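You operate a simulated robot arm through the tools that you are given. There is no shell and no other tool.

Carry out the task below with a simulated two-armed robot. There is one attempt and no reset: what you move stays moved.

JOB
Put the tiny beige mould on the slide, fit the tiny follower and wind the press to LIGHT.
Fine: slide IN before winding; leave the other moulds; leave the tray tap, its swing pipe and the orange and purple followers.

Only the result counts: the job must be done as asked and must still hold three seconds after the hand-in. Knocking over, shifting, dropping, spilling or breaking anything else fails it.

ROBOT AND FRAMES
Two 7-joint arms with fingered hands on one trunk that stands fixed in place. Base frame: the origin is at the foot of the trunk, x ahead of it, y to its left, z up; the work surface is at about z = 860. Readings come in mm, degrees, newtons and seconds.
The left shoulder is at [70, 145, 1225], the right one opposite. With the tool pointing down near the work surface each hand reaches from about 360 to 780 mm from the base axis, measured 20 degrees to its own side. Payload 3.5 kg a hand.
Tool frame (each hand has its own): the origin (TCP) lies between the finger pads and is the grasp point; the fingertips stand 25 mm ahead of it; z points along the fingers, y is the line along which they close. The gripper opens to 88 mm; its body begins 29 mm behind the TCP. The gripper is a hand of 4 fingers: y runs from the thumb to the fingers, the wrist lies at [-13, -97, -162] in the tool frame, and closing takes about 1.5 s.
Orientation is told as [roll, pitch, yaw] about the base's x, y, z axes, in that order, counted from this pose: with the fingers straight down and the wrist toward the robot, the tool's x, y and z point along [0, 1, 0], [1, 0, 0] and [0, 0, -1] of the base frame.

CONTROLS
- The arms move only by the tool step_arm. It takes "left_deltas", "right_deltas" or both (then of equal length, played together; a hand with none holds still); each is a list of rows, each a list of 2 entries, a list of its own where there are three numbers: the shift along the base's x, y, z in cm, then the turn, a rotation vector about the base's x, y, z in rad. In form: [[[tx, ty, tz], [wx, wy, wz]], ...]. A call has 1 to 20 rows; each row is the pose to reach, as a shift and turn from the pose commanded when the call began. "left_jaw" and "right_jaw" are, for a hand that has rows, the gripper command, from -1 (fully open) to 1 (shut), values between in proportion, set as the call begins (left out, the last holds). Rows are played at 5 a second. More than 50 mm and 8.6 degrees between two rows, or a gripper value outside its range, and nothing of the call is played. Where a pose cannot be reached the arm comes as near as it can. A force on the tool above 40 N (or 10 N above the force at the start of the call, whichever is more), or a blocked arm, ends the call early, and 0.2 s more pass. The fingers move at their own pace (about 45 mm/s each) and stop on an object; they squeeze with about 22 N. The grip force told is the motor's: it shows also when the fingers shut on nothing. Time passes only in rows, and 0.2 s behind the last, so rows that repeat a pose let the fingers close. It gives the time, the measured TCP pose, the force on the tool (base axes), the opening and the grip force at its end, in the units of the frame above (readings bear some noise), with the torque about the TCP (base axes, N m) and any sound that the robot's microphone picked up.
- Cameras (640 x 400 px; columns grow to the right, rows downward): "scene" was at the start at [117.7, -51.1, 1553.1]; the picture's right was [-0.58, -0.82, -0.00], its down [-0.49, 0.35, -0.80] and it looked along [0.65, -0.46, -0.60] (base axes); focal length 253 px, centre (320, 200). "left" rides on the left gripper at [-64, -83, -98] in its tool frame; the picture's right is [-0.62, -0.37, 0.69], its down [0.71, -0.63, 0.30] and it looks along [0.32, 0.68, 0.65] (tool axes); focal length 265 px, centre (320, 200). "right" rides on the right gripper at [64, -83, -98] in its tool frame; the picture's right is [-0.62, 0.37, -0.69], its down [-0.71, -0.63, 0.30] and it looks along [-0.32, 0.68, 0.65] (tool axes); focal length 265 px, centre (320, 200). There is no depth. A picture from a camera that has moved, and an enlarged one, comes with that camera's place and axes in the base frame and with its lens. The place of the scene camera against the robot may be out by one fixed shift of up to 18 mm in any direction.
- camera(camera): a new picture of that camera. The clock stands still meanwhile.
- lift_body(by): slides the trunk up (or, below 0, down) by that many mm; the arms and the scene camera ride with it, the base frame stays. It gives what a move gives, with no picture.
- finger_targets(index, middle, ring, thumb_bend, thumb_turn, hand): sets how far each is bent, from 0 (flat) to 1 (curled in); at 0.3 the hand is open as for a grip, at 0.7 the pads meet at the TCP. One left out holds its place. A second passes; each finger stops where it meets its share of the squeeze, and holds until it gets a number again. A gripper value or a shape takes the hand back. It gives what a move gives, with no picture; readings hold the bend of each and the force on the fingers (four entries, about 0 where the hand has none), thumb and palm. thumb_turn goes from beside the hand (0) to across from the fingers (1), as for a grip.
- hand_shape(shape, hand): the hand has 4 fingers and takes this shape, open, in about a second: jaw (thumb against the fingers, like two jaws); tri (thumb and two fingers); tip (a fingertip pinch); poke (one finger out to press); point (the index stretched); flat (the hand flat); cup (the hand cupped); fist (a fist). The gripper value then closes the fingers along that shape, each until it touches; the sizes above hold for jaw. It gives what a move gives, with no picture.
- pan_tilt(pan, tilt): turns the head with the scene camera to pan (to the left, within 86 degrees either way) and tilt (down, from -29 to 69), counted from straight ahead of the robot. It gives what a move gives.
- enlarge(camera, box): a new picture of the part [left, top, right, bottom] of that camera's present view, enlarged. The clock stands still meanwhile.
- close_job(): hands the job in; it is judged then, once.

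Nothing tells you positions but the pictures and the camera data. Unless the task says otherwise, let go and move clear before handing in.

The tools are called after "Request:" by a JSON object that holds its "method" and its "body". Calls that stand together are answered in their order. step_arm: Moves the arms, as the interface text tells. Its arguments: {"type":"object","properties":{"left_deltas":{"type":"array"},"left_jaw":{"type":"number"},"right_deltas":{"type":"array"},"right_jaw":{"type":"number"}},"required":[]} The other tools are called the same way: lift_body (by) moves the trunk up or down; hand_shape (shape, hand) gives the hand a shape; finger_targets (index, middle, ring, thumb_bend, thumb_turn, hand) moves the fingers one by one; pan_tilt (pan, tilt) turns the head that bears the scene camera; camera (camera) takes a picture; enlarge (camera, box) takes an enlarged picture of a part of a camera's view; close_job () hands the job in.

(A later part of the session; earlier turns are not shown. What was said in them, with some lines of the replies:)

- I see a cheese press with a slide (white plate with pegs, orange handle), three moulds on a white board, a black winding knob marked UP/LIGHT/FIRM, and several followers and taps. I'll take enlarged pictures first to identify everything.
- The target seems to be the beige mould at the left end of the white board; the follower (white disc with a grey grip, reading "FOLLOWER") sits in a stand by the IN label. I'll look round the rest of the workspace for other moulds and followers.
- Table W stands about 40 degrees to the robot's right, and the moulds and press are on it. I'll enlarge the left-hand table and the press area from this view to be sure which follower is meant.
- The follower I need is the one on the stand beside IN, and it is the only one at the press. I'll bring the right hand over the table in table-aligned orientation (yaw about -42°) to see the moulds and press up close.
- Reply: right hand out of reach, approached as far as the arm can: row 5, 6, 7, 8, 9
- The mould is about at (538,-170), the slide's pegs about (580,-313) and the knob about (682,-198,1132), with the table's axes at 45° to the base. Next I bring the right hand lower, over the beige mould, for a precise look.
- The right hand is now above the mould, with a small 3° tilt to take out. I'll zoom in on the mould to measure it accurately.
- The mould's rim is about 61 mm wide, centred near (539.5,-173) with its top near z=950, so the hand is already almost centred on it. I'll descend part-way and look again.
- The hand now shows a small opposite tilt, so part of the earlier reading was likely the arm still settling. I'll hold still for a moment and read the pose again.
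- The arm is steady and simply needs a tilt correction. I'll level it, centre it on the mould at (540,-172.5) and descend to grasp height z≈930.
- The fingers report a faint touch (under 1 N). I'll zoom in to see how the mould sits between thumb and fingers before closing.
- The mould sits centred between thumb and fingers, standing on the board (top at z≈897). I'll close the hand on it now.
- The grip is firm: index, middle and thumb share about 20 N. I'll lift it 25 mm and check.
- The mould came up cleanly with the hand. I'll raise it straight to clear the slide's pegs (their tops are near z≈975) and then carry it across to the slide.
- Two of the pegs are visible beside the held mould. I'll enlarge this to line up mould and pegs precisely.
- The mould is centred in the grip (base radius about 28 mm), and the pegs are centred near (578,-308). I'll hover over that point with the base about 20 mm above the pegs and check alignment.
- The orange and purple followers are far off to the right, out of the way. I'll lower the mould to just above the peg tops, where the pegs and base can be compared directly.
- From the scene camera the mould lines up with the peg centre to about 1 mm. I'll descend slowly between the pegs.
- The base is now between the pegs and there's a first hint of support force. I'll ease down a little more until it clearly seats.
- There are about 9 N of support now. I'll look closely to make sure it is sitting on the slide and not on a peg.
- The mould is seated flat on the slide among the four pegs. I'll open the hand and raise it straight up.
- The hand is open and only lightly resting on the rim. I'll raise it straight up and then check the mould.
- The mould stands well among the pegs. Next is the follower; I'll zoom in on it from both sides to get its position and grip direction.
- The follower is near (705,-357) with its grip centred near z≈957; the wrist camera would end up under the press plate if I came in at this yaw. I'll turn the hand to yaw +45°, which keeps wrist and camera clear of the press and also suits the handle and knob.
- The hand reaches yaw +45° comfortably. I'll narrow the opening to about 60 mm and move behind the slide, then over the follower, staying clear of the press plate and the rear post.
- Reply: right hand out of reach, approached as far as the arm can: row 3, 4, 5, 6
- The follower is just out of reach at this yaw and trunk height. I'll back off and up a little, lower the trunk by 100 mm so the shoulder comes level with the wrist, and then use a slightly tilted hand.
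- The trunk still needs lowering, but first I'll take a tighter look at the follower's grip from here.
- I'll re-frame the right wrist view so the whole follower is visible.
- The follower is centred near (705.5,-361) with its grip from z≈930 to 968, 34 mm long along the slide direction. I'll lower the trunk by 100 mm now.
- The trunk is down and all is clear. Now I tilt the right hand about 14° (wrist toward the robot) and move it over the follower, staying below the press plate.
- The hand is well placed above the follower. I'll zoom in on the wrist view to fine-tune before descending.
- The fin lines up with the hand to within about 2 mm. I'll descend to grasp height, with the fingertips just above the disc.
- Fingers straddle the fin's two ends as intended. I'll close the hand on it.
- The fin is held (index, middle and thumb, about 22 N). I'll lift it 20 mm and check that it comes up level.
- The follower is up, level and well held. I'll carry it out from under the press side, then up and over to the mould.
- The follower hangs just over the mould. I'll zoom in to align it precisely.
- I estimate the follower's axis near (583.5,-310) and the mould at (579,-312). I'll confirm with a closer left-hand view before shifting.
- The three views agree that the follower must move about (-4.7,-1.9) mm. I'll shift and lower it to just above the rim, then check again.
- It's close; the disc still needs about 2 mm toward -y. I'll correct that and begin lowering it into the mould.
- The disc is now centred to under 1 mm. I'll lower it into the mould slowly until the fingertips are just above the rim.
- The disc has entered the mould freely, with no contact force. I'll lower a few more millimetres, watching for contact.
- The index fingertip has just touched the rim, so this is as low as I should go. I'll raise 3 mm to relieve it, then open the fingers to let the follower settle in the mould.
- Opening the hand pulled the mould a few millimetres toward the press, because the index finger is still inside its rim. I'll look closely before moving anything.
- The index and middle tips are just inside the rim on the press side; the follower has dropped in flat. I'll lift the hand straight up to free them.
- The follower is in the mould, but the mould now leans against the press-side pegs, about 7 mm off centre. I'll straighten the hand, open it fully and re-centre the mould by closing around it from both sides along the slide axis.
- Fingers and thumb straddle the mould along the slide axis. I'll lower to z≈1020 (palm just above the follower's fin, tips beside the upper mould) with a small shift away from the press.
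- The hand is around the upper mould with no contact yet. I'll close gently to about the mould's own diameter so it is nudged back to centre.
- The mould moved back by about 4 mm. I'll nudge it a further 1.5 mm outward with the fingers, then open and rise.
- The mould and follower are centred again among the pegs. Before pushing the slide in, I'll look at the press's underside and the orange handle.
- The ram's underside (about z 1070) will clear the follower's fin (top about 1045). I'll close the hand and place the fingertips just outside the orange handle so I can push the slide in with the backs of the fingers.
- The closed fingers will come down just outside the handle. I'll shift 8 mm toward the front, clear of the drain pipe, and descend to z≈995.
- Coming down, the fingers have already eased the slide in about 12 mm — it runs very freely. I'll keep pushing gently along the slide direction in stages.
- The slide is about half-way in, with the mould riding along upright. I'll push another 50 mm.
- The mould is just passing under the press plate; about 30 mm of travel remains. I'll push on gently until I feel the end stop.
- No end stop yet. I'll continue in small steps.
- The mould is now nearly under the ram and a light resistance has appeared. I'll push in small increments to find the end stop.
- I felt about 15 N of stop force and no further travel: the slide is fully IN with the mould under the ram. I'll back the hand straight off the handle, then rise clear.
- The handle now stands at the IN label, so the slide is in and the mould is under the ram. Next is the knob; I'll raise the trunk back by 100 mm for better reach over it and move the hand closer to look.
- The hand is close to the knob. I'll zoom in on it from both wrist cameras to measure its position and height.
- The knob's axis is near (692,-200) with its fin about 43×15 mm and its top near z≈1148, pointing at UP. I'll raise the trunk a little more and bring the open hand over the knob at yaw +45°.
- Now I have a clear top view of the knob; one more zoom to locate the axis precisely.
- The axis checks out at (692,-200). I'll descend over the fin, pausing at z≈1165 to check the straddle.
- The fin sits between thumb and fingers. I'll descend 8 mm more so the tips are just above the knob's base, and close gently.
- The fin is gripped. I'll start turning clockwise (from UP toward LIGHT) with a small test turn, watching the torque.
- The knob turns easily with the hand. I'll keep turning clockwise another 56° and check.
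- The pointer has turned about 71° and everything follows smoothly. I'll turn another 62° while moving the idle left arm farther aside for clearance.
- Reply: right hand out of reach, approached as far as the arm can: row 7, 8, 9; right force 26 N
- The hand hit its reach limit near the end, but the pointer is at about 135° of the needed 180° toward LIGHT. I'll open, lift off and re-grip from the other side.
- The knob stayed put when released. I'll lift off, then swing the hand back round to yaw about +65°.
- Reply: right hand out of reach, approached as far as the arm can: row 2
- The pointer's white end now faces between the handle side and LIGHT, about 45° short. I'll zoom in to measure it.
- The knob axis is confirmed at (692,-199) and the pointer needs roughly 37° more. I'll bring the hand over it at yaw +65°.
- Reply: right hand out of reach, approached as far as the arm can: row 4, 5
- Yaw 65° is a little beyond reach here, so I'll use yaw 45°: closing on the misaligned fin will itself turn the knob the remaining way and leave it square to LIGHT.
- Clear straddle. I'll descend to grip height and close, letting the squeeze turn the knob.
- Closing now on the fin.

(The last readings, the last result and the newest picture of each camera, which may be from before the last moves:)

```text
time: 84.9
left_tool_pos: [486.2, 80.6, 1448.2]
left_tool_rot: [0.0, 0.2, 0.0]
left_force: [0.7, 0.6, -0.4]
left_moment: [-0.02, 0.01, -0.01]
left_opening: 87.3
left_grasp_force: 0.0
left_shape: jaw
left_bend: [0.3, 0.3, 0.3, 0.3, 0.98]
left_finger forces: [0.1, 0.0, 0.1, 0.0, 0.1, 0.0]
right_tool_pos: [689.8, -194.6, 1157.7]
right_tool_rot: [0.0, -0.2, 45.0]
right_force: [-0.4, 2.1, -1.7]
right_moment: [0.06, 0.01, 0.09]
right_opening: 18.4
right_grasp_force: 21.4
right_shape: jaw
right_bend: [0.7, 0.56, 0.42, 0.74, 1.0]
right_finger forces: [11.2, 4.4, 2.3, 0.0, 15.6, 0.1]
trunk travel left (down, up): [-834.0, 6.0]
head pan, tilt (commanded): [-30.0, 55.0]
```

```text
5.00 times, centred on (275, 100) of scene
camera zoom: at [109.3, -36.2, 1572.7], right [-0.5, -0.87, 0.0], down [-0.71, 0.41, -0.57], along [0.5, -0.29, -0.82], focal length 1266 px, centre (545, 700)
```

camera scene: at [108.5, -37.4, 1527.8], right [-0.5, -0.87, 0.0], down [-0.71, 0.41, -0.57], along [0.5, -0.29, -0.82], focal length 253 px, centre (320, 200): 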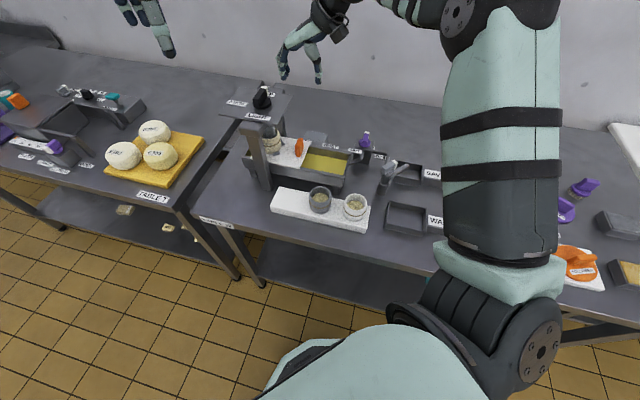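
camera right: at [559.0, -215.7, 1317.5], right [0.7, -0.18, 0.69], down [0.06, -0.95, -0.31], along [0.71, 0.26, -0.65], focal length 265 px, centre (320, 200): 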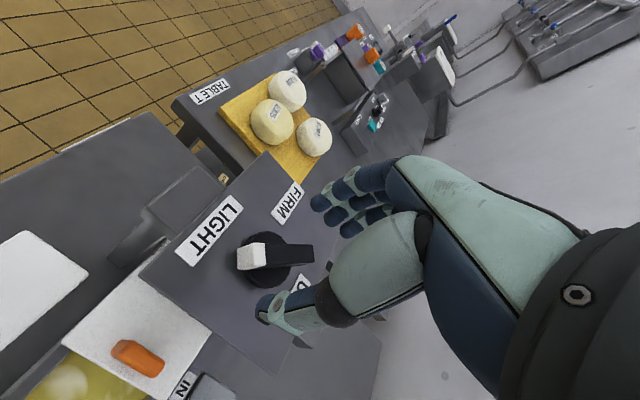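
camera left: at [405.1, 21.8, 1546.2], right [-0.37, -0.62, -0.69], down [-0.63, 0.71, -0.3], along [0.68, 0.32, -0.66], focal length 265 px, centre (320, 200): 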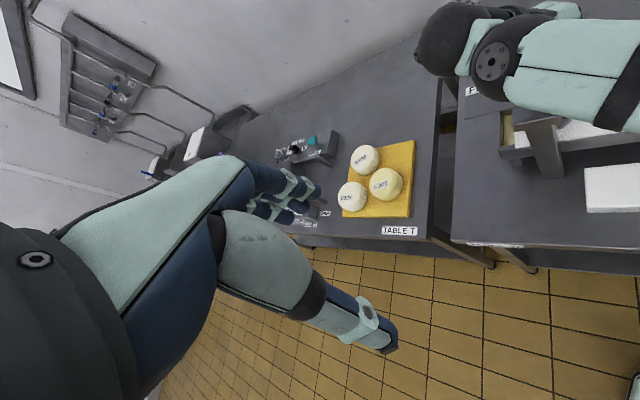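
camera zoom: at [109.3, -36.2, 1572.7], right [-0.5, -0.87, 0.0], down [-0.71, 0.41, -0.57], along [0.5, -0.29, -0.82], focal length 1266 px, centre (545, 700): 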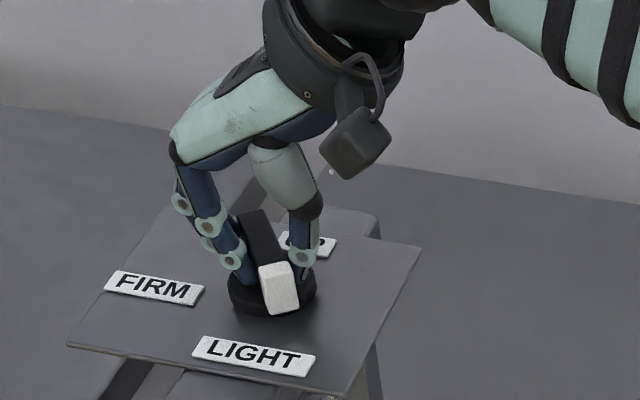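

It is gripped slightly askew, which is fine: from here the wrist has free clockwise range. I'll turn the hand clockwise by about 30° and look.

Request:
{"method": "step_arm", "body": {"right_deltas": [[[0, 0, 0], [0, 0, -0.1]], [[0, 0, 0], [0, 0, -0.2]], [[0, 0, 0], [0, 0, -0.3]], [[0, 0, 0], [0, 0, -0.4]], [[0, 0, 0], [0, 0, -0.5]], [[0, 0, 0], [0, 0, -0.5]]]}}

Request:
{"method": "enlarge", "body": {"camera": "right", "box": [180, 130, 400, 330]}}

Request:
{"method": "enlarge", "body": {"camera": "scene", "box": [225, 60, 325, 140]}}

```text
time: 86.3
left_tool_pos: [486.3, 84.2, 1448.3]
left_tool_rot: [-0.1, 0.1, 0.0]
left_force: [-0.7, 0.4, 0.0]
left_moment: [0.03, -0.05, 0.02]
left_opening: 87.5
left_grasp_force: 0.0
left_shape: jaw
left_bend: [0.3, 0.3, 0.3, 0.3, 0.98]
left_finger forces: [0.0, 0.0, 0.0, 0.0, 0.0, 0.0]
right_tool_pos: [689.8, -192.6, 1157.1]
right_tool_rot: [0.1, -0.3, 16.4]
right_force: [3.6, 8.0, 1.5]
right_moment: [0.16, -0.18, 0.21]
right_opening: 17.4
right_grasp_force: 22.2
right_shape: jaw
right_bend: [0.7, 0.56, 0.43, 0.75, 1.0]
right_finger forces: [12.8, 6.4, 3.5, 0.1, 15.3, 0.0]
trunk travel left (down, up): [-834.0, 6.0]
head pan, tilt (commanded): [-30.0, 55.0]
```

```text
2.00 times, centred on (290, 230) of right
camera zoom: at [591.3, -153.2, 1255.3], right [0.52, -0.49, 0.7], down [-0.4, -0.86, -0.31], along [0.75, -0.12, -0.65], focal length 531 px, centre (380, 140)
```

zoom: 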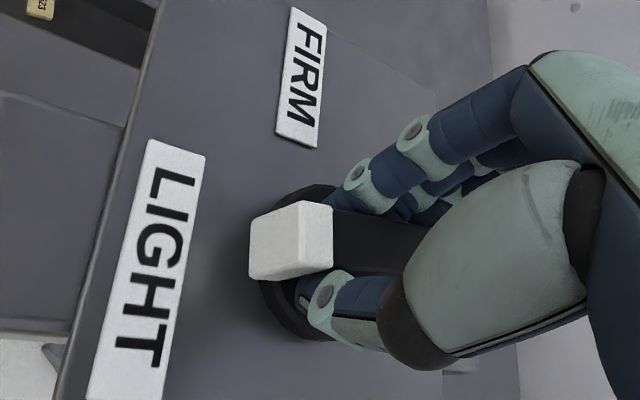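

```text
5.00 times, centred on (275, 100) of scene
camera zoom: at [110.2, -34.6, 1572.7], right [-0.5, -0.87, 0.0], down [-0.71, 0.41, -0.57], along [0.5, -0.29, -0.82], focal length 1266 px, centre (545, 700)
```

zoom: 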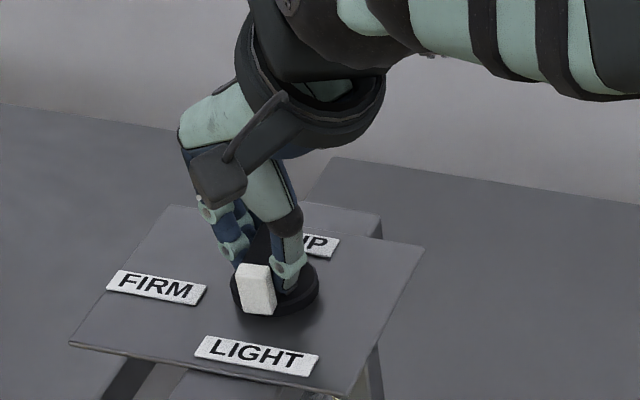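

The white end is now close to LIGHT. I'll zoom in to judge its angle before going further.

Request:
{"method": "enlarge", "body": {"camera": "scene", "box": [255, 85, 305, 135]}}

Request:
{"method": "enlarge", "body": {"camera": "right", "box": [230, 190, 350, 310]}}

```text
8.00 times, centred on (280, 110) of scene
camera zoom: at [110.2, -34.6, 1572.7], right [-0.5, -0.87, 0.0], down [-0.71, 0.41, -0.57], along [0.5, -0.29, -0.82], focal length 2025 px, centre (640, 920)
```

zoom: 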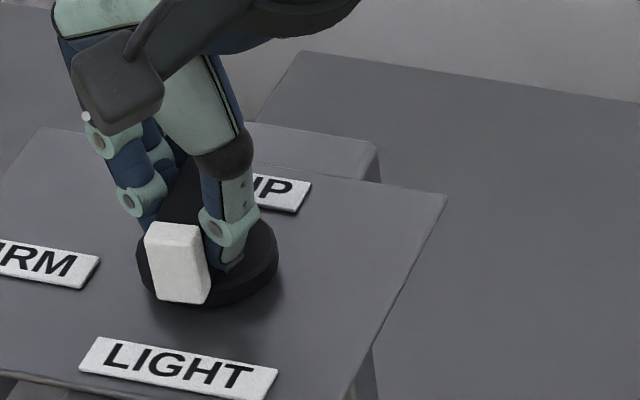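

```text
3.33 times, centred on (290, 250) of right
camera zoom: at [591.3, -153.2, 1255.3], right [0.52, -0.49, 0.7], down [-0.4, -0.86, -0.31], along [0.75, -0.12, -0.65], focal length 885 px, centre (420, 33)
```

zoom: 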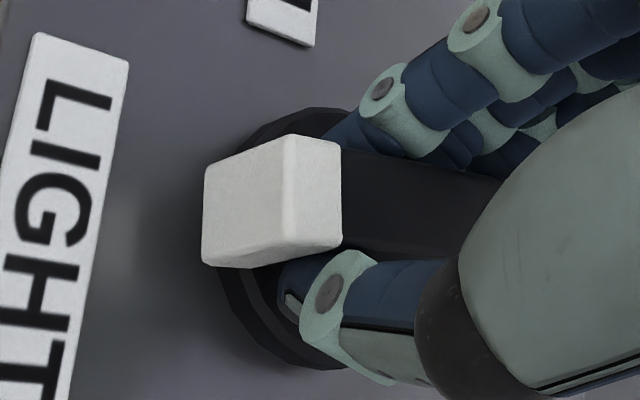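

The pointer is about 4–5° short of square to LIGHT. I'll add that small turn.

Request:
{"method": "step_arm", "body": {"right_deltas": [[[0, 0, 0], [0, 0, -0.05]], [[0, 0, 0], [0, 0, -0.095]], [[0, 0, 0], [0, 0, -0.095]], [[0, 0, 0], [0, 0, -0.095]]]}}

Request:
{"method": "enlarge", "body": {"camera": "scene", "box": [255, 85, 305, 135]}}

Request:
{"method": "enlarge", "body": {"camera": "right", "box": [180, 130, 400, 330]}}

```text
time: 87.3
left_tool_pos: [486.4, 84.2, 1447.5]
left_tool_rot: [-0.1, 0.0, 0.0]
left_force: [0.6, -0.1, 0.0]
left_moment: [0.01, -0.01, -0.02]
left_opening: 87.7
left_grasp_force: 0.0
left_shape: jaw
left_bend: [0.3, 0.3, 0.3, 0.3, 0.98]
left_finger forces: [0.0, 0.0, 0.1, 0.0, 0.0, 0.0]
right_tool_pos: [690.3, -192.2, 1155.6]
right_tool_rot: [-0.1, -0.3, 10.9]
right_force: [6.1, 7.1, 3.1]
right_moment: [0.15, -0.19, 0.14]
right_opening: 17.6
right_grasp_force: 22.1
right_shape: jaw
right_bend: [0.7, 0.56, 0.44, 0.75, 1.0]
right_finger forces: [14.6, 6.1, 3.1, 0.0, 14.8, 0.1]
trunk travel left (down, up): [-834.0, 6.0]
head pan, tilt (commanded): [-30.0, 55.0]
```

```text
8.00 times, centred on (280, 110) of scene
camera zoom: at [110.8, -34.3, 1572.7], right [-0.5, -0.87, 0.0], down [-0.71, 0.41, -0.57], along [0.5, -0.29, -0.82], focal length 2025 px, centre (640, 920)
```

zoom: 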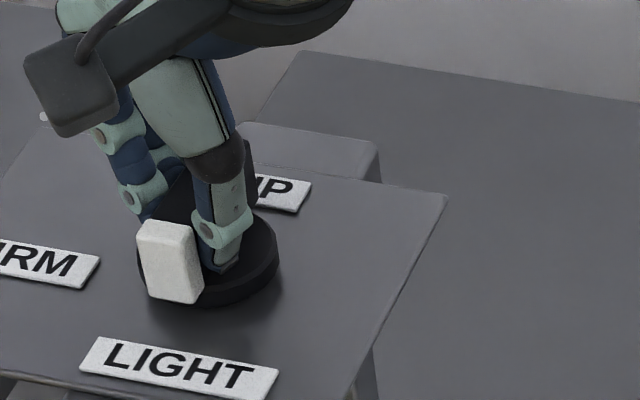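

```text
2.00 times, centred on (290, 230) of right
camera zoom: at [595.8, -144.0, 1255.3], right [0.48, -0.54, 0.7], down [-0.48, -0.82, -0.31], along [0.74, -0.19, -0.65], focal length 531 px, centre (380, 140)
```

zoom: 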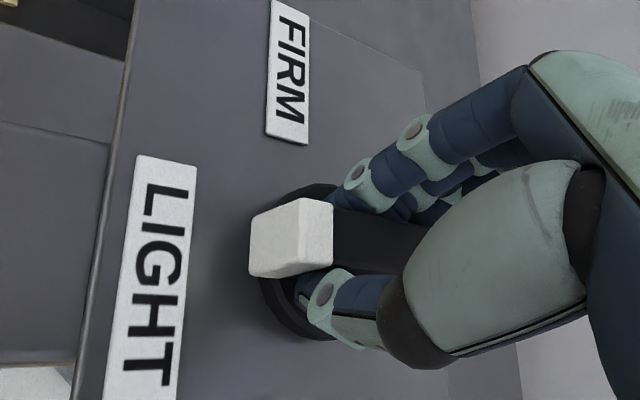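

That looks right. I'll open, lift off straight up, and measure the pointer from above.

Request:
{"method": "step_arm", "body": {"right_deltas": [[[0, 0, 0], [0, 0, 0]], [[0, 0, 0], [0, 0, 0]], [[0, 0, 0], [0, 0, 0]], [[0, 0, 0], [0, 0, 0]], [[0, 0, 0], [0, 0, 0]]], "right_jaw": -0.6}}

Request:
{"method": "step_arm", "body": {"right_deltas": [[[0, 0, 1.5], [0, 0, 0]], [[0, 0, 4], [0, 0, 0]], [[0, 0, 6.5], [0, 0, 0.1]], [[0, 0, 6.5], [0, 0, 0.24]], [[0, 0, 6.5], [0, 0, 0.38]], [[-1.0, -1.0, 6.5], [0, 0, 0.52]], [[-2.0, -2.0, 6.5], [0, 0, 0.595]], [[-2.0, -2.0, 6.5], [0, 0, 0.595]]]}}

Request:
{"method": "enlarge", "body": {"camera": "right", "box": [170, 170, 340, 330]}}

Request:
{"method": "enlarge", "body": {"camera": "scene", "box": [230, 70, 310, 140]}}

```text
time: 88.5
left_tool_pos: [485.1, 81.2, 1448.4]
left_tool_rot: [0.0, 0.2, 0.0]
left_force: [1.0, 0.4, -1.1]
left_moment: [-0.01, 0.01, 0.0]
left_opening: 87.3
left_grasp_force: 0.0
left_shape: jaw
left_bend: [0.3, 0.3, 0.3, 0.3, 0.98]
left_finger forces: [0.0, 0.1, 0.0, 0.1, 0.0, 0.0]
right_tool_pos: [689.9, -195.3, 1156.7]
right_tool_rot: [0.1, -0.1, 10.9]
right_force: [1.3, 0.5, 0.4]
right_moment: [0.0, 0.01, -0.01]
right_opening: 70.1
right_grasp_force: 0.0
right_shape: jaw
right_bend: [0.27, 0.34, 0.32, 0.49, 0.99]
right_finger forces: [0.1, 0.1, 0.0, 0.1, 0.1, 0.0]
trunk travel left (down, up): [-834.0, 6.0]
head pan, tilt (commanded): [-30.0, 55.0]
```

```text
time: 90.3
left_tool_pos: [484.8, 82.0, 1448.5]
left_tool_rot: [0.0, 0.1, 0.0]
left_force: [0.8, 0.5, 0.4]
left_moment: [-0.01, -0.04, 0.0]
left_opening: 87.5
left_grasp_force: 0.1
left_shape: jaw
left_bend: [0.3, 0.3, 0.3, 0.3, 0.98]
left_finger forces: [0.1, 0.1, 0.1, 0.0, 0.1, 0.1]
right_tool_pos: [668.8, -213.5, 1221.2]
right_tool_rot: [0.0, -0.1, 45.2]
right_force: [-0.3, 0.2, -0.3]
right_moment: [-0.03, -0.01, -0.01]
right_opening: 69.9
right_grasp_force: 0.2
right_shape: jaw
right_bend: [0.27, 0.34, 0.32, 0.49, 0.99]
right_finger forces: [0.0, 0.0, 0.0, 0.0, 0.0, 0.0]
trunk travel left (down, up): [-834.0, 6.0]
head pan, tilt (commanded): [-30.0, 55.0]
```

```text
2.50 times, centred on (255, 250) of right
camera zoom: at [564.1, -227.5, 1319.4], right [0.7, -0.18, 0.69], down [0.06, -0.95, -0.31], along [0.71, 0.26, -0.65], focal length 664 px, centre (482, 75)
```

zoom: 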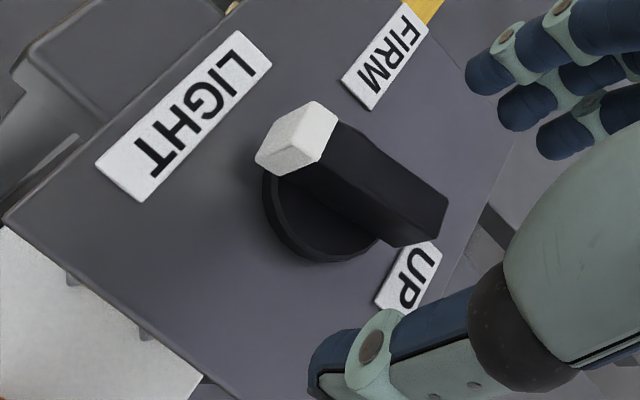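

```text
5.71 times, centred on (270, 105) of scene
camera zoom: at [109.5, -36.3, 1572.7], right [-0.5, -0.87, 0.0], down [-0.71, 0.41, -0.57], along [0.5, -0.29, -0.82], focal length 1446 px, centre (606, 743)
```

zoom: 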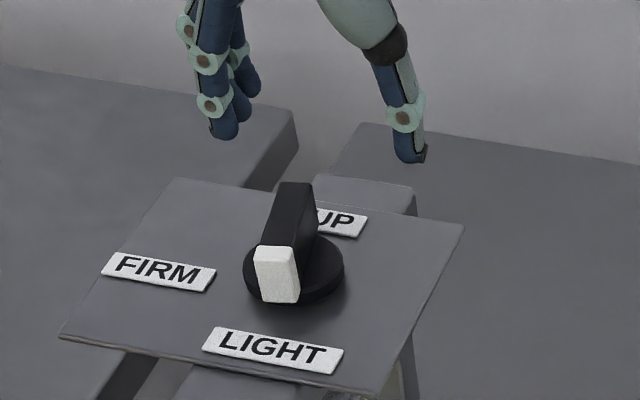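

Measured from above, the pointer stands about 8° short of LIGHT (the knob stayed where I left it). I'll re-grip squarely at yaw 46° for the last few degrees.

Request:
{"method": "step_arm", "body": {"right_deltas": [[[1.2, 0.7, -0.5], [0, 0, 0.015]], [[2.32, 1.45, -1.5], [0, 0, 0.015]], [[2.32, 1.45, -3.0], [0, 0, 0.015]], [[2.32, 1.45, -4.5], [0, 0, 0.015]], [[2.32, 1.45, -5.8], [0, 0, 0.015]], [[2.32, 1.45, -6.4], [0, 0, 0.015]], [[2.32, 1.45, -6.4], [0, 0, 0.015]]]}}

Request:
{"method": "enlarge", "body": {"camera": "right", "box": [180, 130, 400, 330]}}

Request:
{"method": "enlarge", "body": {"camera": "scene", "box": [230, 60, 310, 140]}}

```text
time: 91.9
left_tool_pos: [484.7, 81.4, 1448.6]
left_tool_rot: [0.0, 0.0, 0.1]
left_force: [0.5, 0.0, 0.3]
left_moment: [-0.01, 0.0, -0.04]
left_opening: 87.5
left_grasp_force: 0.1
left_shape: jaw
left_bend: [0.3, 0.3, 0.3, 0.3, 0.98]
left_finger forces: [0.0, 0.0, 0.0, 0.0, 0.0, 0.0]
right_tool_pos: [691.8, -198.9, 1156.8]
right_tool_rot: [-0.1, -0.3, 45.9]
right_force: [0.1, 0.8, 0.3]
right_moment: [0.01, 0.0, 0.0]
right_opening: 70.0
right_grasp_force: 0.0
right_shape: jaw
right_bend: [0.27, 0.34, 0.32, 0.49, 0.99]
right_finger forces: [0.0, 0.0, 0.1, 0.0, 0.0, 0.0]
trunk travel left (down, up): [-834.0, 6.0]
head pan, tilt (commanded): [-30.0, 55.0]
```

```text
2.00 times, centred on (290, 230) of right
camera zoom: at [587.0, -214.1, 1255.1], right [0.7, -0.17, 0.69], down [0.07, -0.95, -0.31], along [0.71, 0.27, -0.65], focal length 531 px, centre (380, 140)
```

zoom: 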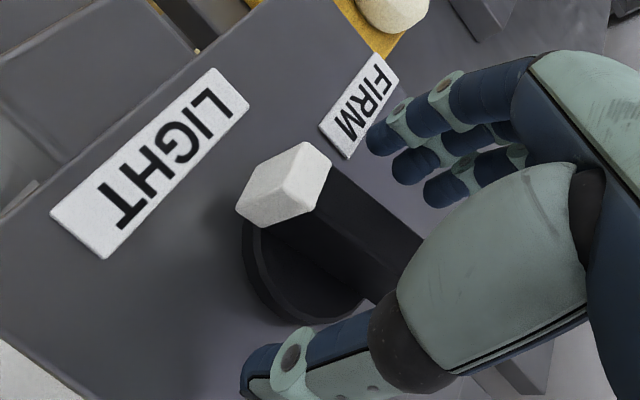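

```text
5.00 times, centred on (270, 100) of scene
camera zoom: at [108.8, -37.0, 1572.7], right [-0.5, -0.87, 0.0], down [-0.71, 0.41, -0.57], along [0.5, -0.29, -0.82], focal length 1266 px, centre (570, 700)
```

zoom: 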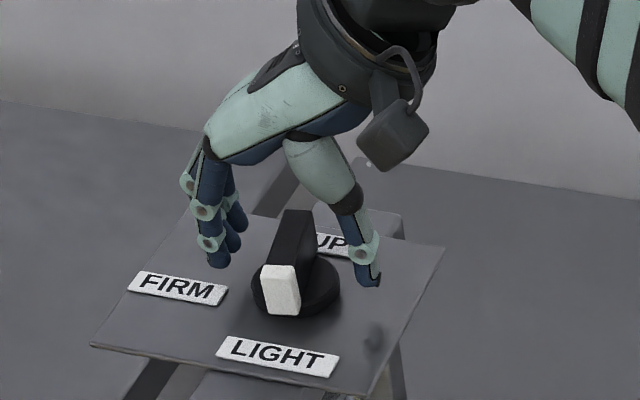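

Hand in place around the fin; closing now, then a small clockwise turn will follow.

Request:
{"method": "step_arm", "body": {"right_deltas": [[[0, 0, 0], [0, 0, 0]], [[0, 0, 0], [0, 0, 0]], [[0, 0, 0], [0, 0, 0]], [[0, 0, 0], [0, 0, 0]], [[0, 0, 0], [0, 0, 0]], [[0, 0, 0], [0, 0, 0]], [[0, 0, 0], [0, 0, 0]], [[0, 0, 0], [0, 0, 0]]], "right_jaw": 1}}

Request:
{"method": "enlarge", "body": {"camera": "right", "box": [180, 130, 400, 330]}}

Request:
{"method": "enlarge", "body": {"camera": "scene", "box": [230, 60, 310, 140]}}

```text
time: 93.7
left_tool_pos: [485.1, 80.2, 1447.5]
left_tool_rot: [0.0, 0.1, 0.0]
left_force: [1.6, 0.6, 0.0]
left_moment: [-0.02, -0.02, -0.03]
left_opening: 87.8
left_grasp_force: 0.1
left_shape: jaw
left_bend: [0.3, 0.3, 0.3, 0.3, 0.98]
left_finger forces: [0.0, 0.1, 0.0, 0.0, 0.0, 0.1]
right_tool_pos: [692.0, -198.6, 1156.4]
right_tool_rot: [0.1, -0.2, 45.8]
right_force: [0.5, 0.4, -2.0]
right_moment: [0.04, -0.01, 0.05]
right_opening: 12.1
right_grasp_force: 22.1
right_shape: jaw
right_bend: [0.72, 0.59, 0.54, 0.74, 1.0]
right_finger forces: [11.6, 5.6, 2.6, 0.1, 19.2, 0.0]
trunk travel left (down, up): [-834.0, 6.0]
head pan, tilt (commanded): [-30.0, 55.0]
```

```text
2.00 times, centred on (290, 230) of right
camera zoom: at [587.4, -213.8, 1255.1], right [0.7, -0.17, 0.69], down [0.07, -0.95, -0.31], along [0.71, 0.27, -0.65], focal length 531 px, centre (380, 140)
```

zoom: 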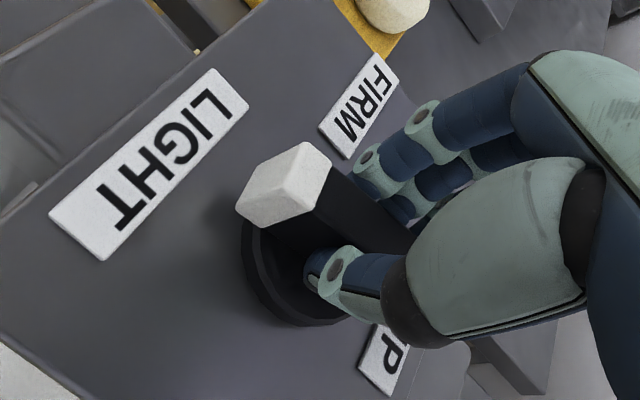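

```text
5.00 times, centred on (270, 100) of scene
camera zoom: at [109.3, -36.6, 1572.7], right [-0.5, -0.87, 0.0], down [-0.71, 0.41, -0.57], along [0.5, -0.29, -0.82], focal length 1266 px, centre (570, 700)
```

zoom: 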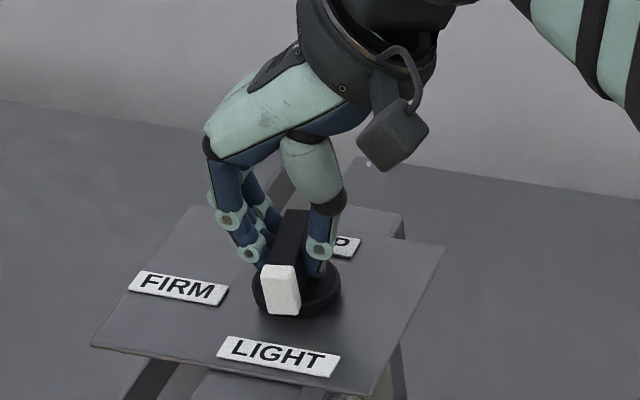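

Now turning about 9° clockwise.

Request:
{"method": "step_arm", "body": {"right_deltas": [[[0, 0, 0], [0, 0, -0.05]], [[0, 0, 0], [0, 0, -0.1]], [[0, 0, 0], [0, 0, -0.155]], [[0, 0, 0], [0, 0, -0.155]], [[0, 0, 0], [0, 0, -0.155]]]}}

Request:
{"method": "enlarge", "body": {"camera": "scene", "box": [230, 60, 310, 140]}}

Request:
{"method": "enlarge", "body": {"camera": "right", "box": [180, 130, 400, 330]}}

```text
time: 94.9
left_tool_pos: [485.2, 82.2, 1448.8]
left_tool_rot: [-0.1, 0.2, -0.1]
left_force: [0.2, -0.2, -0.1]
left_moment: [-0.03, 0.0, -0.01]
left_opening: 87.5
left_grasp_force: 0.1
left_shape: jaw
left_bend: [0.3, 0.3, 0.3, 0.3, 0.98]
left_finger forces: [0.1, 0.0, 0.1, 0.0, 0.0, 0.1]
right_tool_pos: [691.8, -198.3, 1157.3]
right_tool_rot: [0.0, -0.1, 37.0]
right_force: [-1.5, 3.7, -4.7]
right_moment: [0.13, 0.0, 0.19]
right_opening: 11.9
right_grasp_force: 21.3
right_shape: jaw
right_bend: [0.72, 0.58, 0.51, 0.74, 1.0]
right_finger forces: [11.4, 7.7, 3.3, 0.1, 20.1, 0.0]
trunk travel left (down, up): [-834.0, 6.0]
head pan, tilt (commanded): [-30.0, 55.0]
```

```text
5.00 times, centred on (270, 100) of scene
camera zoom: at [109.8, -35.8, 1572.7], right [-0.5, -0.87, 0.0], down [-0.71, 0.41, -0.57], along [0.5, -0.29, -0.82], focal length 1266 px, centre (570, 700)
```

zoom: 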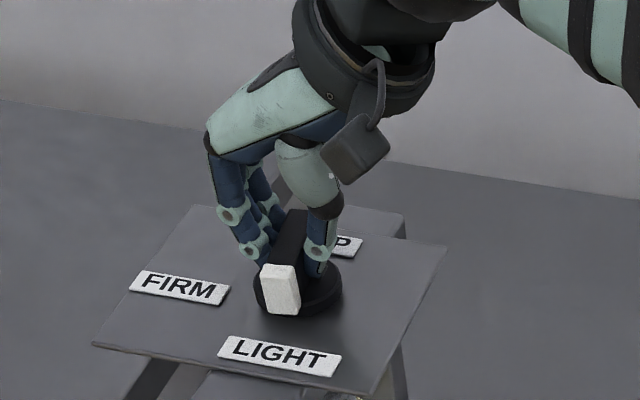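

```text
2.00 times, centred on (290, 230) of right
camera zoom: at [585.9, -196.7, 1255.5], right [0.67, -0.27, 0.69], down [-0.07, -0.95, -0.31], along [0.74, 0.15, -0.65], focal length 531 px, centre (380, 140)
```

zoom: 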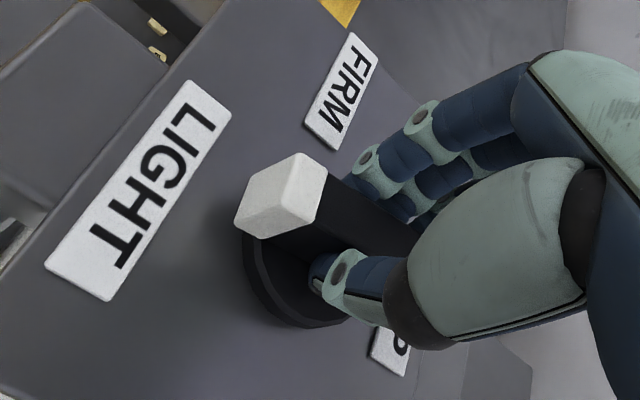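

The knob now resists, and the white pointer already lines up with the centre of the LIGHT label (both about 146° from the axis). I'll release and lift off to verify.

Request:
{"method": "step_arm", "body": {"right_deltas": [[[0, 0, 0], [0, 0, 0.04]], [[0, 0, 0], [0, 0, 0.08]], [[0, 0, 0], [0, 0, 0.08]]]}}

Request:
{"method": "step_arm", "body": {"right_deltas": [[[0, 0, 0], [0, 0, 0]], [[0, 0, 0], [0, 0, 0]], [[0, 0, 0], [0, 0, 0]], [[0, 0, 0], [0, 0, 0]], [[0, 0, 0], [0, 0, 0]]], "right_jaw": -0.6}}

Request:
{"method": "step_arm", "body": {"right_deltas": [[[0, 0, 1.5], [0, 0, 0]], [[0, 0, 4], [0, 0, 0]], [[0, 0, 6.5], [0, 0, 0.07]], [[-1.2, -0.8, 6.5], [0, 0, 0.07]], [[-2.3, -1.5, 6.5], [0, 0, 0.07]], [[-2.3, -1.5, 6.5], [0, 0, 0.07]]]}}

Request:
{"method": "enlarge", "body": {"camera": "right", "box": [170, 170, 340, 330]}}

Request:
{"method": "enlarge", "body": {"camera": "scene", "box": [230, 70, 310, 140]}}

Request:
{"method": "enlarge", "body": {"camera": "scene", "box": [240, 120, 340, 190]}}

```text
time: 95.7
left_tool_pos: [486.5, 81.3, 1447.8]
left_tool_rot: [-0.1, 0.1, 0.0]
left_force: [1.1, -0.3, 0.8]
left_moment: [0.01, 0.02, 0.02]
left_opening: 87.4
left_grasp_force: 0.0
left_shape: jaw
left_bend: [0.3, 0.3, 0.3, 0.3, 0.98]
left_finger forces: [0.0, 0.0, 0.0, 0.1, 0.1, 0.0]
right_tool_pos: [692.1, -199.1, 1157.1]
right_tool_rot: [0.2, -0.2, 41.6]
right_force: [-2.3, 3.2, -4.8]
right_moment: [0.1, 0.03, 0.11]
right_opening: 12.0
right_grasp_force: 22.1
right_shape: jaw
right_bend: [0.72, 0.59, 0.53, 0.74, 1.0]
right_finger forces: [12.5, 6.2, 2.9, 0.1, 20.2, 0.0]
trunk travel left (down, up): [-834.0, 6.0]
head pan, tilt (commanded): [-30.0, 55.0]
```

```text
time: 96.9
left_tool_pos: [486.0, 81.2, 1448.5]
left_tool_rot: [0.0, 0.1, 0.1]
left_force: [-0.2, -0.4, -0.5]
left_moment: [-0.01, -0.03, 0.01]
left_opening: 87.5
left_grasp_force: 0.0
left_shape: jaw
left_bend: [0.3, 0.3, 0.3, 0.3, 0.98]
left_finger forces: [0.0, 0.1, 0.0, 0.1, 0.1, 0.1]
right_tool_pos: [694.1, -198.3, 1157.7]
right_tool_rot: [0.0, -0.2, 41.6]
right_force: [0.7, 0.1, 0.5]
right_moment: [0.0, 0.0, 0.03]
right_opening: 69.9
right_grasp_force: 0.0
right_shape: jaw
right_bend: [0.27, 0.34, 0.32, 0.49, 0.99]
right_finger forces: [0.0, 0.1, 0.1, 0.0, 0.0, 0.1]
trunk travel left (down, up): [-834.0, 6.0]
head pan, tilt (commanded): [-30.0, 55.0]
```

```text
time: 98.3
left_tool_pos: [487.2, 81.3, 1448.6]
left_tool_rot: [0.0, 0.1, 0.0]
left_force: [0.4, 1.3, 0.3]
left_moment: [-0.01, 0.01, 0.0]
left_opening: 87.6
left_grasp_force: 0.1
left_shape: jaw
left_bend: [0.3, 0.3, 0.3, 0.3, 0.98]
left_finger forces: [0.0, 0.0, 0.1, 0.1, 0.0, 0.0]
right_tool_pos: [670.0, -213.1, 1221.3]
right_tool_rot: [0.0, -0.2, 45.7]
right_force: [0.0, 0.4, 0.0]
right_moment: [0.01, 0.0, -0.01]
right_opening: 70.2
right_grasp_force: 0.0
right_shape: jaw
right_bend: [0.27, 0.34, 0.32, 0.49, 0.99]
right_finger forces: [0.1, 0.1, 0.1, 0.0, 0.0, 0.1]
trunk travel left (down, up): [-834.0, 6.0]
head pan, tilt (commanded): [-30.0, 55.0]
```

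```text
2.50 times, centred on (255, 250) of right
camera zoom: at [564.9, -227.6, 1320.2], right [0.7, -0.17, 0.69], down [0.07, -0.95, -0.31], along [0.71, 0.26, -0.65], focal length 664 px, centre (482, 75)
```

zoom: 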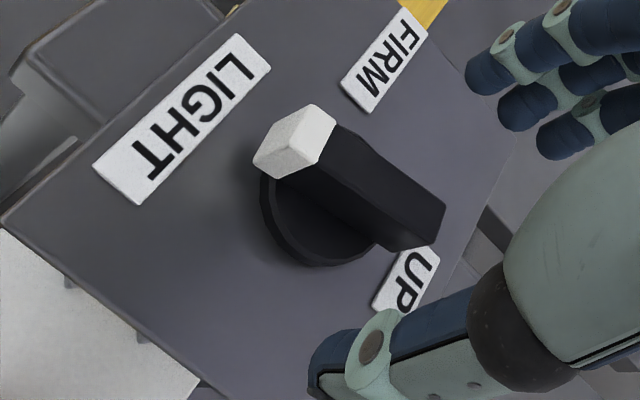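

```text
5.71 times, centred on (270, 105) of scene
camera zoom: at [110.0, -36.5, 1572.6], right [-0.5, -0.87, 0.0], down [-0.71, 0.41, -0.57], along [0.5, -0.29, -0.82], focal length 1446 px, centre (606, 743)
```

zoom: 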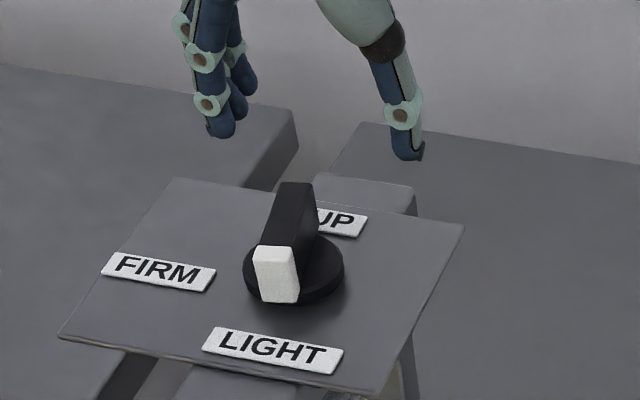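

```text
5.71 times, centred on (290, 155) of scene
camera zoom: at [110.0, -36.5, 1572.6], right [-0.5, -0.87, 0.0], down [-0.71, 0.41, -0.57], along [0.5, -0.29, -0.82], focal length 1446 px, centre (491, 457)
```

zoom: 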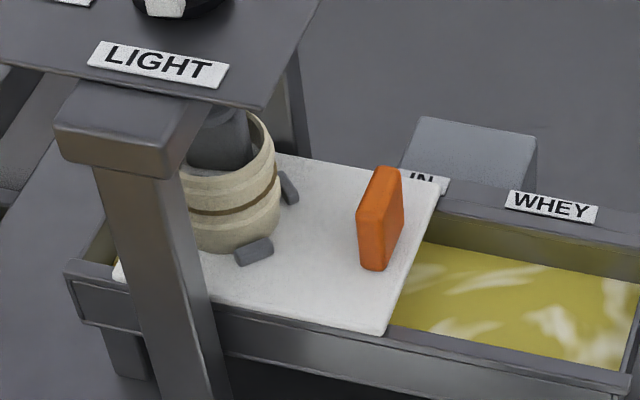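

The knob holds exactly at LIGHT, the pointer matching that label as precisely as it matched UP at the start. I'll move the hand well clear and inspect the press, mould and the rest from there.

Request:
{"method": "step_arm", "body": {"right_deltas": [[[-2.8, -2.8, 0], [0, 0, 0]], [[-5.6, -5.6, 0], [0, 0, 0]], [[-8.4, -8.4, -1.5], [0, 0, 0]], [[-11.2, -11.2, -3.5], [0, 0, 0]], [[-14.0, -14.0, -6], [0, 0, 0]], [[-14.0, -14.0, -8], [0, 0, 0]], [[-14.0, -14.0, -8], [0, 0, 0]]]}}

Request:
{"method": "camera", "body": {"camera": "right"}}

Request:
{"method": "enlarge", "body": {"camera": "right", "box": [240, 60, 420, 200]}}

Request:
{"method": "camera", "body": {"camera": "scene"}}

```text
time: 99.9
left_tool_pos: [484.8, 80.9, 1448.1]
left_tool_rot: [0.1, 0.1, -0.1]
left_force: [-0.6, -0.2, -0.5]
left_moment: [-0.01, 0.0, 0.01]
left_opening: 87.8
left_grasp_force: 0.0
left_shape: jaw
left_bend: [0.3, 0.3, 0.3, 0.3, 0.98]
left_finger forces: [0.0, 0.0, 0.1, 0.1, 0.1, 0.1]
right_tool_pos: [528.8, -355.4, 1143.0]
right_tool_rot: [0.0, -0.2, 45.6]
right_force: [-0.4, 0.3, 0.1]
right_moment: [0.02, 0.01, 0.0]
right_opening: 70.4
right_grasp_force: 0.1
right_shape: jaw
right_bend: [0.27, 0.34, 0.32, 0.49, 0.99]
right_finger forces: [0.0, 0.0, 0.1, 0.2, 0.0, 0.1]
trunk travel left (down, up): [-834.0, 6.0]
head pan, tilt (commanded): [-30.0, 55.0]
```

```text
taken
camera right: at [423.9, -369.6, 1241.0], right [0.7, -0.17, 0.69], down [0.07, -0.95, -0.31], along [0.71, 0.26, -0.65], focal length 265 px, centre (320, 200)
```

right: 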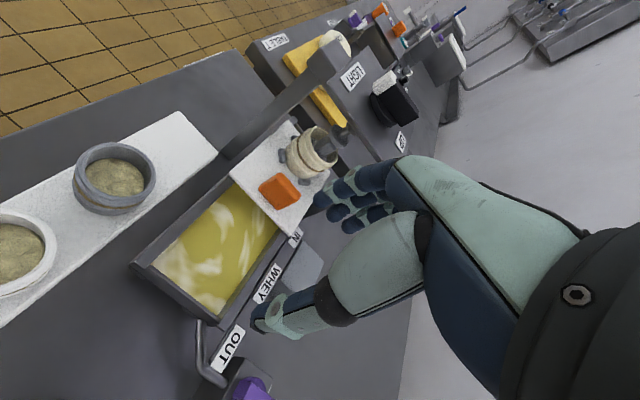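

```text
2.86 times, centred on (330, 130) of right
camera zoom: at [423.9, -369.6, 1241.0], right [0.7, -0.17, 0.69], down [0.07, -0.95, -0.31], along [0.71, 0.26, -0.65], focal length 758 px, centre (291, 400)
```

zoom: 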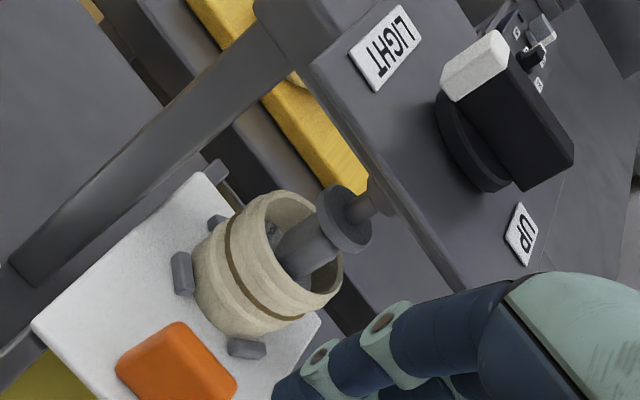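

```text
taken
camera scene: at [109.5, -36.4, 1572.7], right [-0.5, -0.87, 0.0], down [-0.71, 0.41, -0.57], along [0.5, -0.29, -0.82], focal length 253 px, centre (320, 200)
```

scene: 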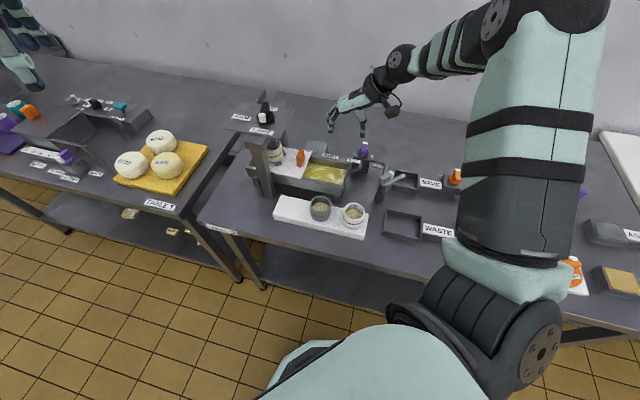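

The ram rests on the follower and whey is collecting in the tray. I'll do one last check of the tap, swing pipe, other moulds and the knob before handing in.

Request:
{"method": "enlarge", "body": {"camera": "scene", "box": [200, 90, 480, 270]}}

Request:
{"method": "enlarge", "body": {"camera": "scene", "box": [330, 130, 450, 220]}}

Request:
{"method": "enlarge", "body": {"camera": "scene", "box": [220, 90, 330, 200]}}

```text
2.22 times, centred on (340, 180) of scene
camera zoom: at [109.5, -36.4, 1572.7], right [-0.5, -0.87, 0.0], down [-0.71, 0.41, -0.57], along [0.5, -0.29, -0.82], focal length 562 px, centre (276, 244)
```

zoom: 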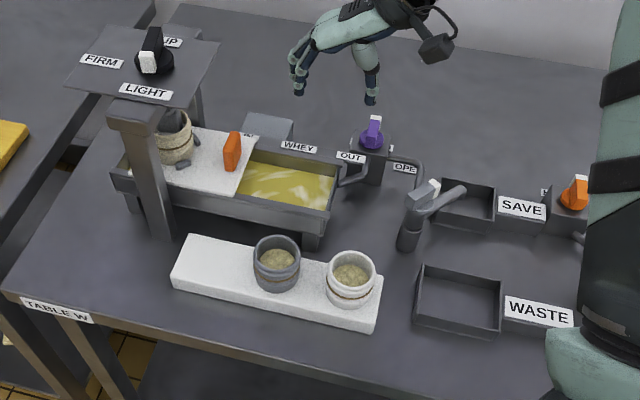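

```text
4.44 times, centred on (390, 175) of scene
camera zoom: at [109.5, -36.4, 1572.7], right [-0.5, -0.87, 0.0], down [-0.71, 0.41, -0.57], along [0.5, -0.29, -0.82], focal length 1125 px, centre (9, 311)
```

zoom: 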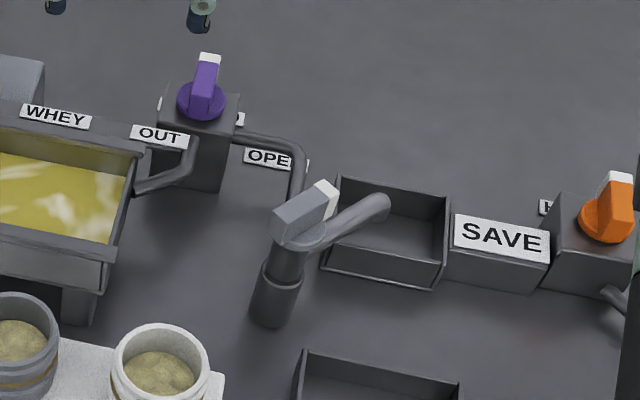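

```text
3.64 times, centred on (275, 145) of scene
camera zoom: at [109.5, -36.4, 1572.7], right [-0.5, -0.87, 0.0], down [-0.71, 0.41, -0.57], along [0.5, -0.29, -0.82], focal length 920 px, centre (484, 400)
```

zoom: 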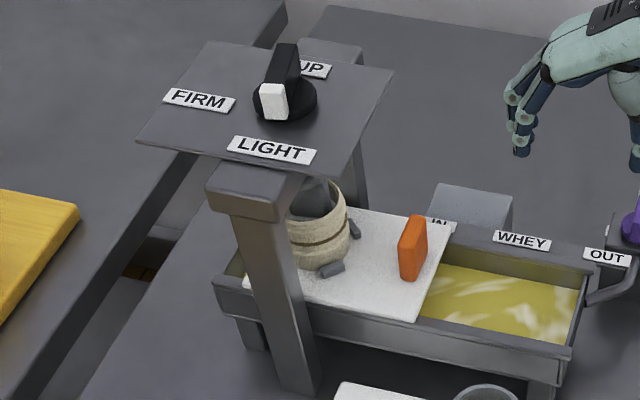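

Done as far as I can see: the beige mould is between the pegs with its follower fitted, and the slide is IN. The ram is down and the pointer is at LIGHT. The other moulds, tap, swing pipe and the orange and purple followers look untouched, both hands are clear, and I'm handing in.

Request:
{"method": "close_job", "body": {}}

```text
The job is handed in.
```

The job is handed in, and the judge has not yet returned a result.

- **Mould and follower:** The beige mould sits on the slide between its four pegs with the white follower inside. While I let go of the follower, a finger pulled the mould about 7 mm toward the press. I nudged it back to within about 1–2 mm of centre along the slide. Across the slide it may still be a few millimetres off.
- **Slide:** I pushed it in until it met its end stop, before touching the knob. The handle stands at the IN label.
- **Press:** The knob is wound clockwise about 171° from UP, so the pointer lines up with the centre of the LIGHT label to within a degree or two. It resisted going further. The ram is down on the follower and whey has collected in the tray.
- **Everything else:** The final pictures show the other two moulds, the tray tap and its swing pipe as they were at the start. I never went near the orange and purple followers. Both hands were clear at hand-in.

The knob angle is the part I am least sure of. I took LIGHT from where its label sits, which is not exactly opposite UP. If the judge expects a full half turn from UP, the knob is about 9° short.
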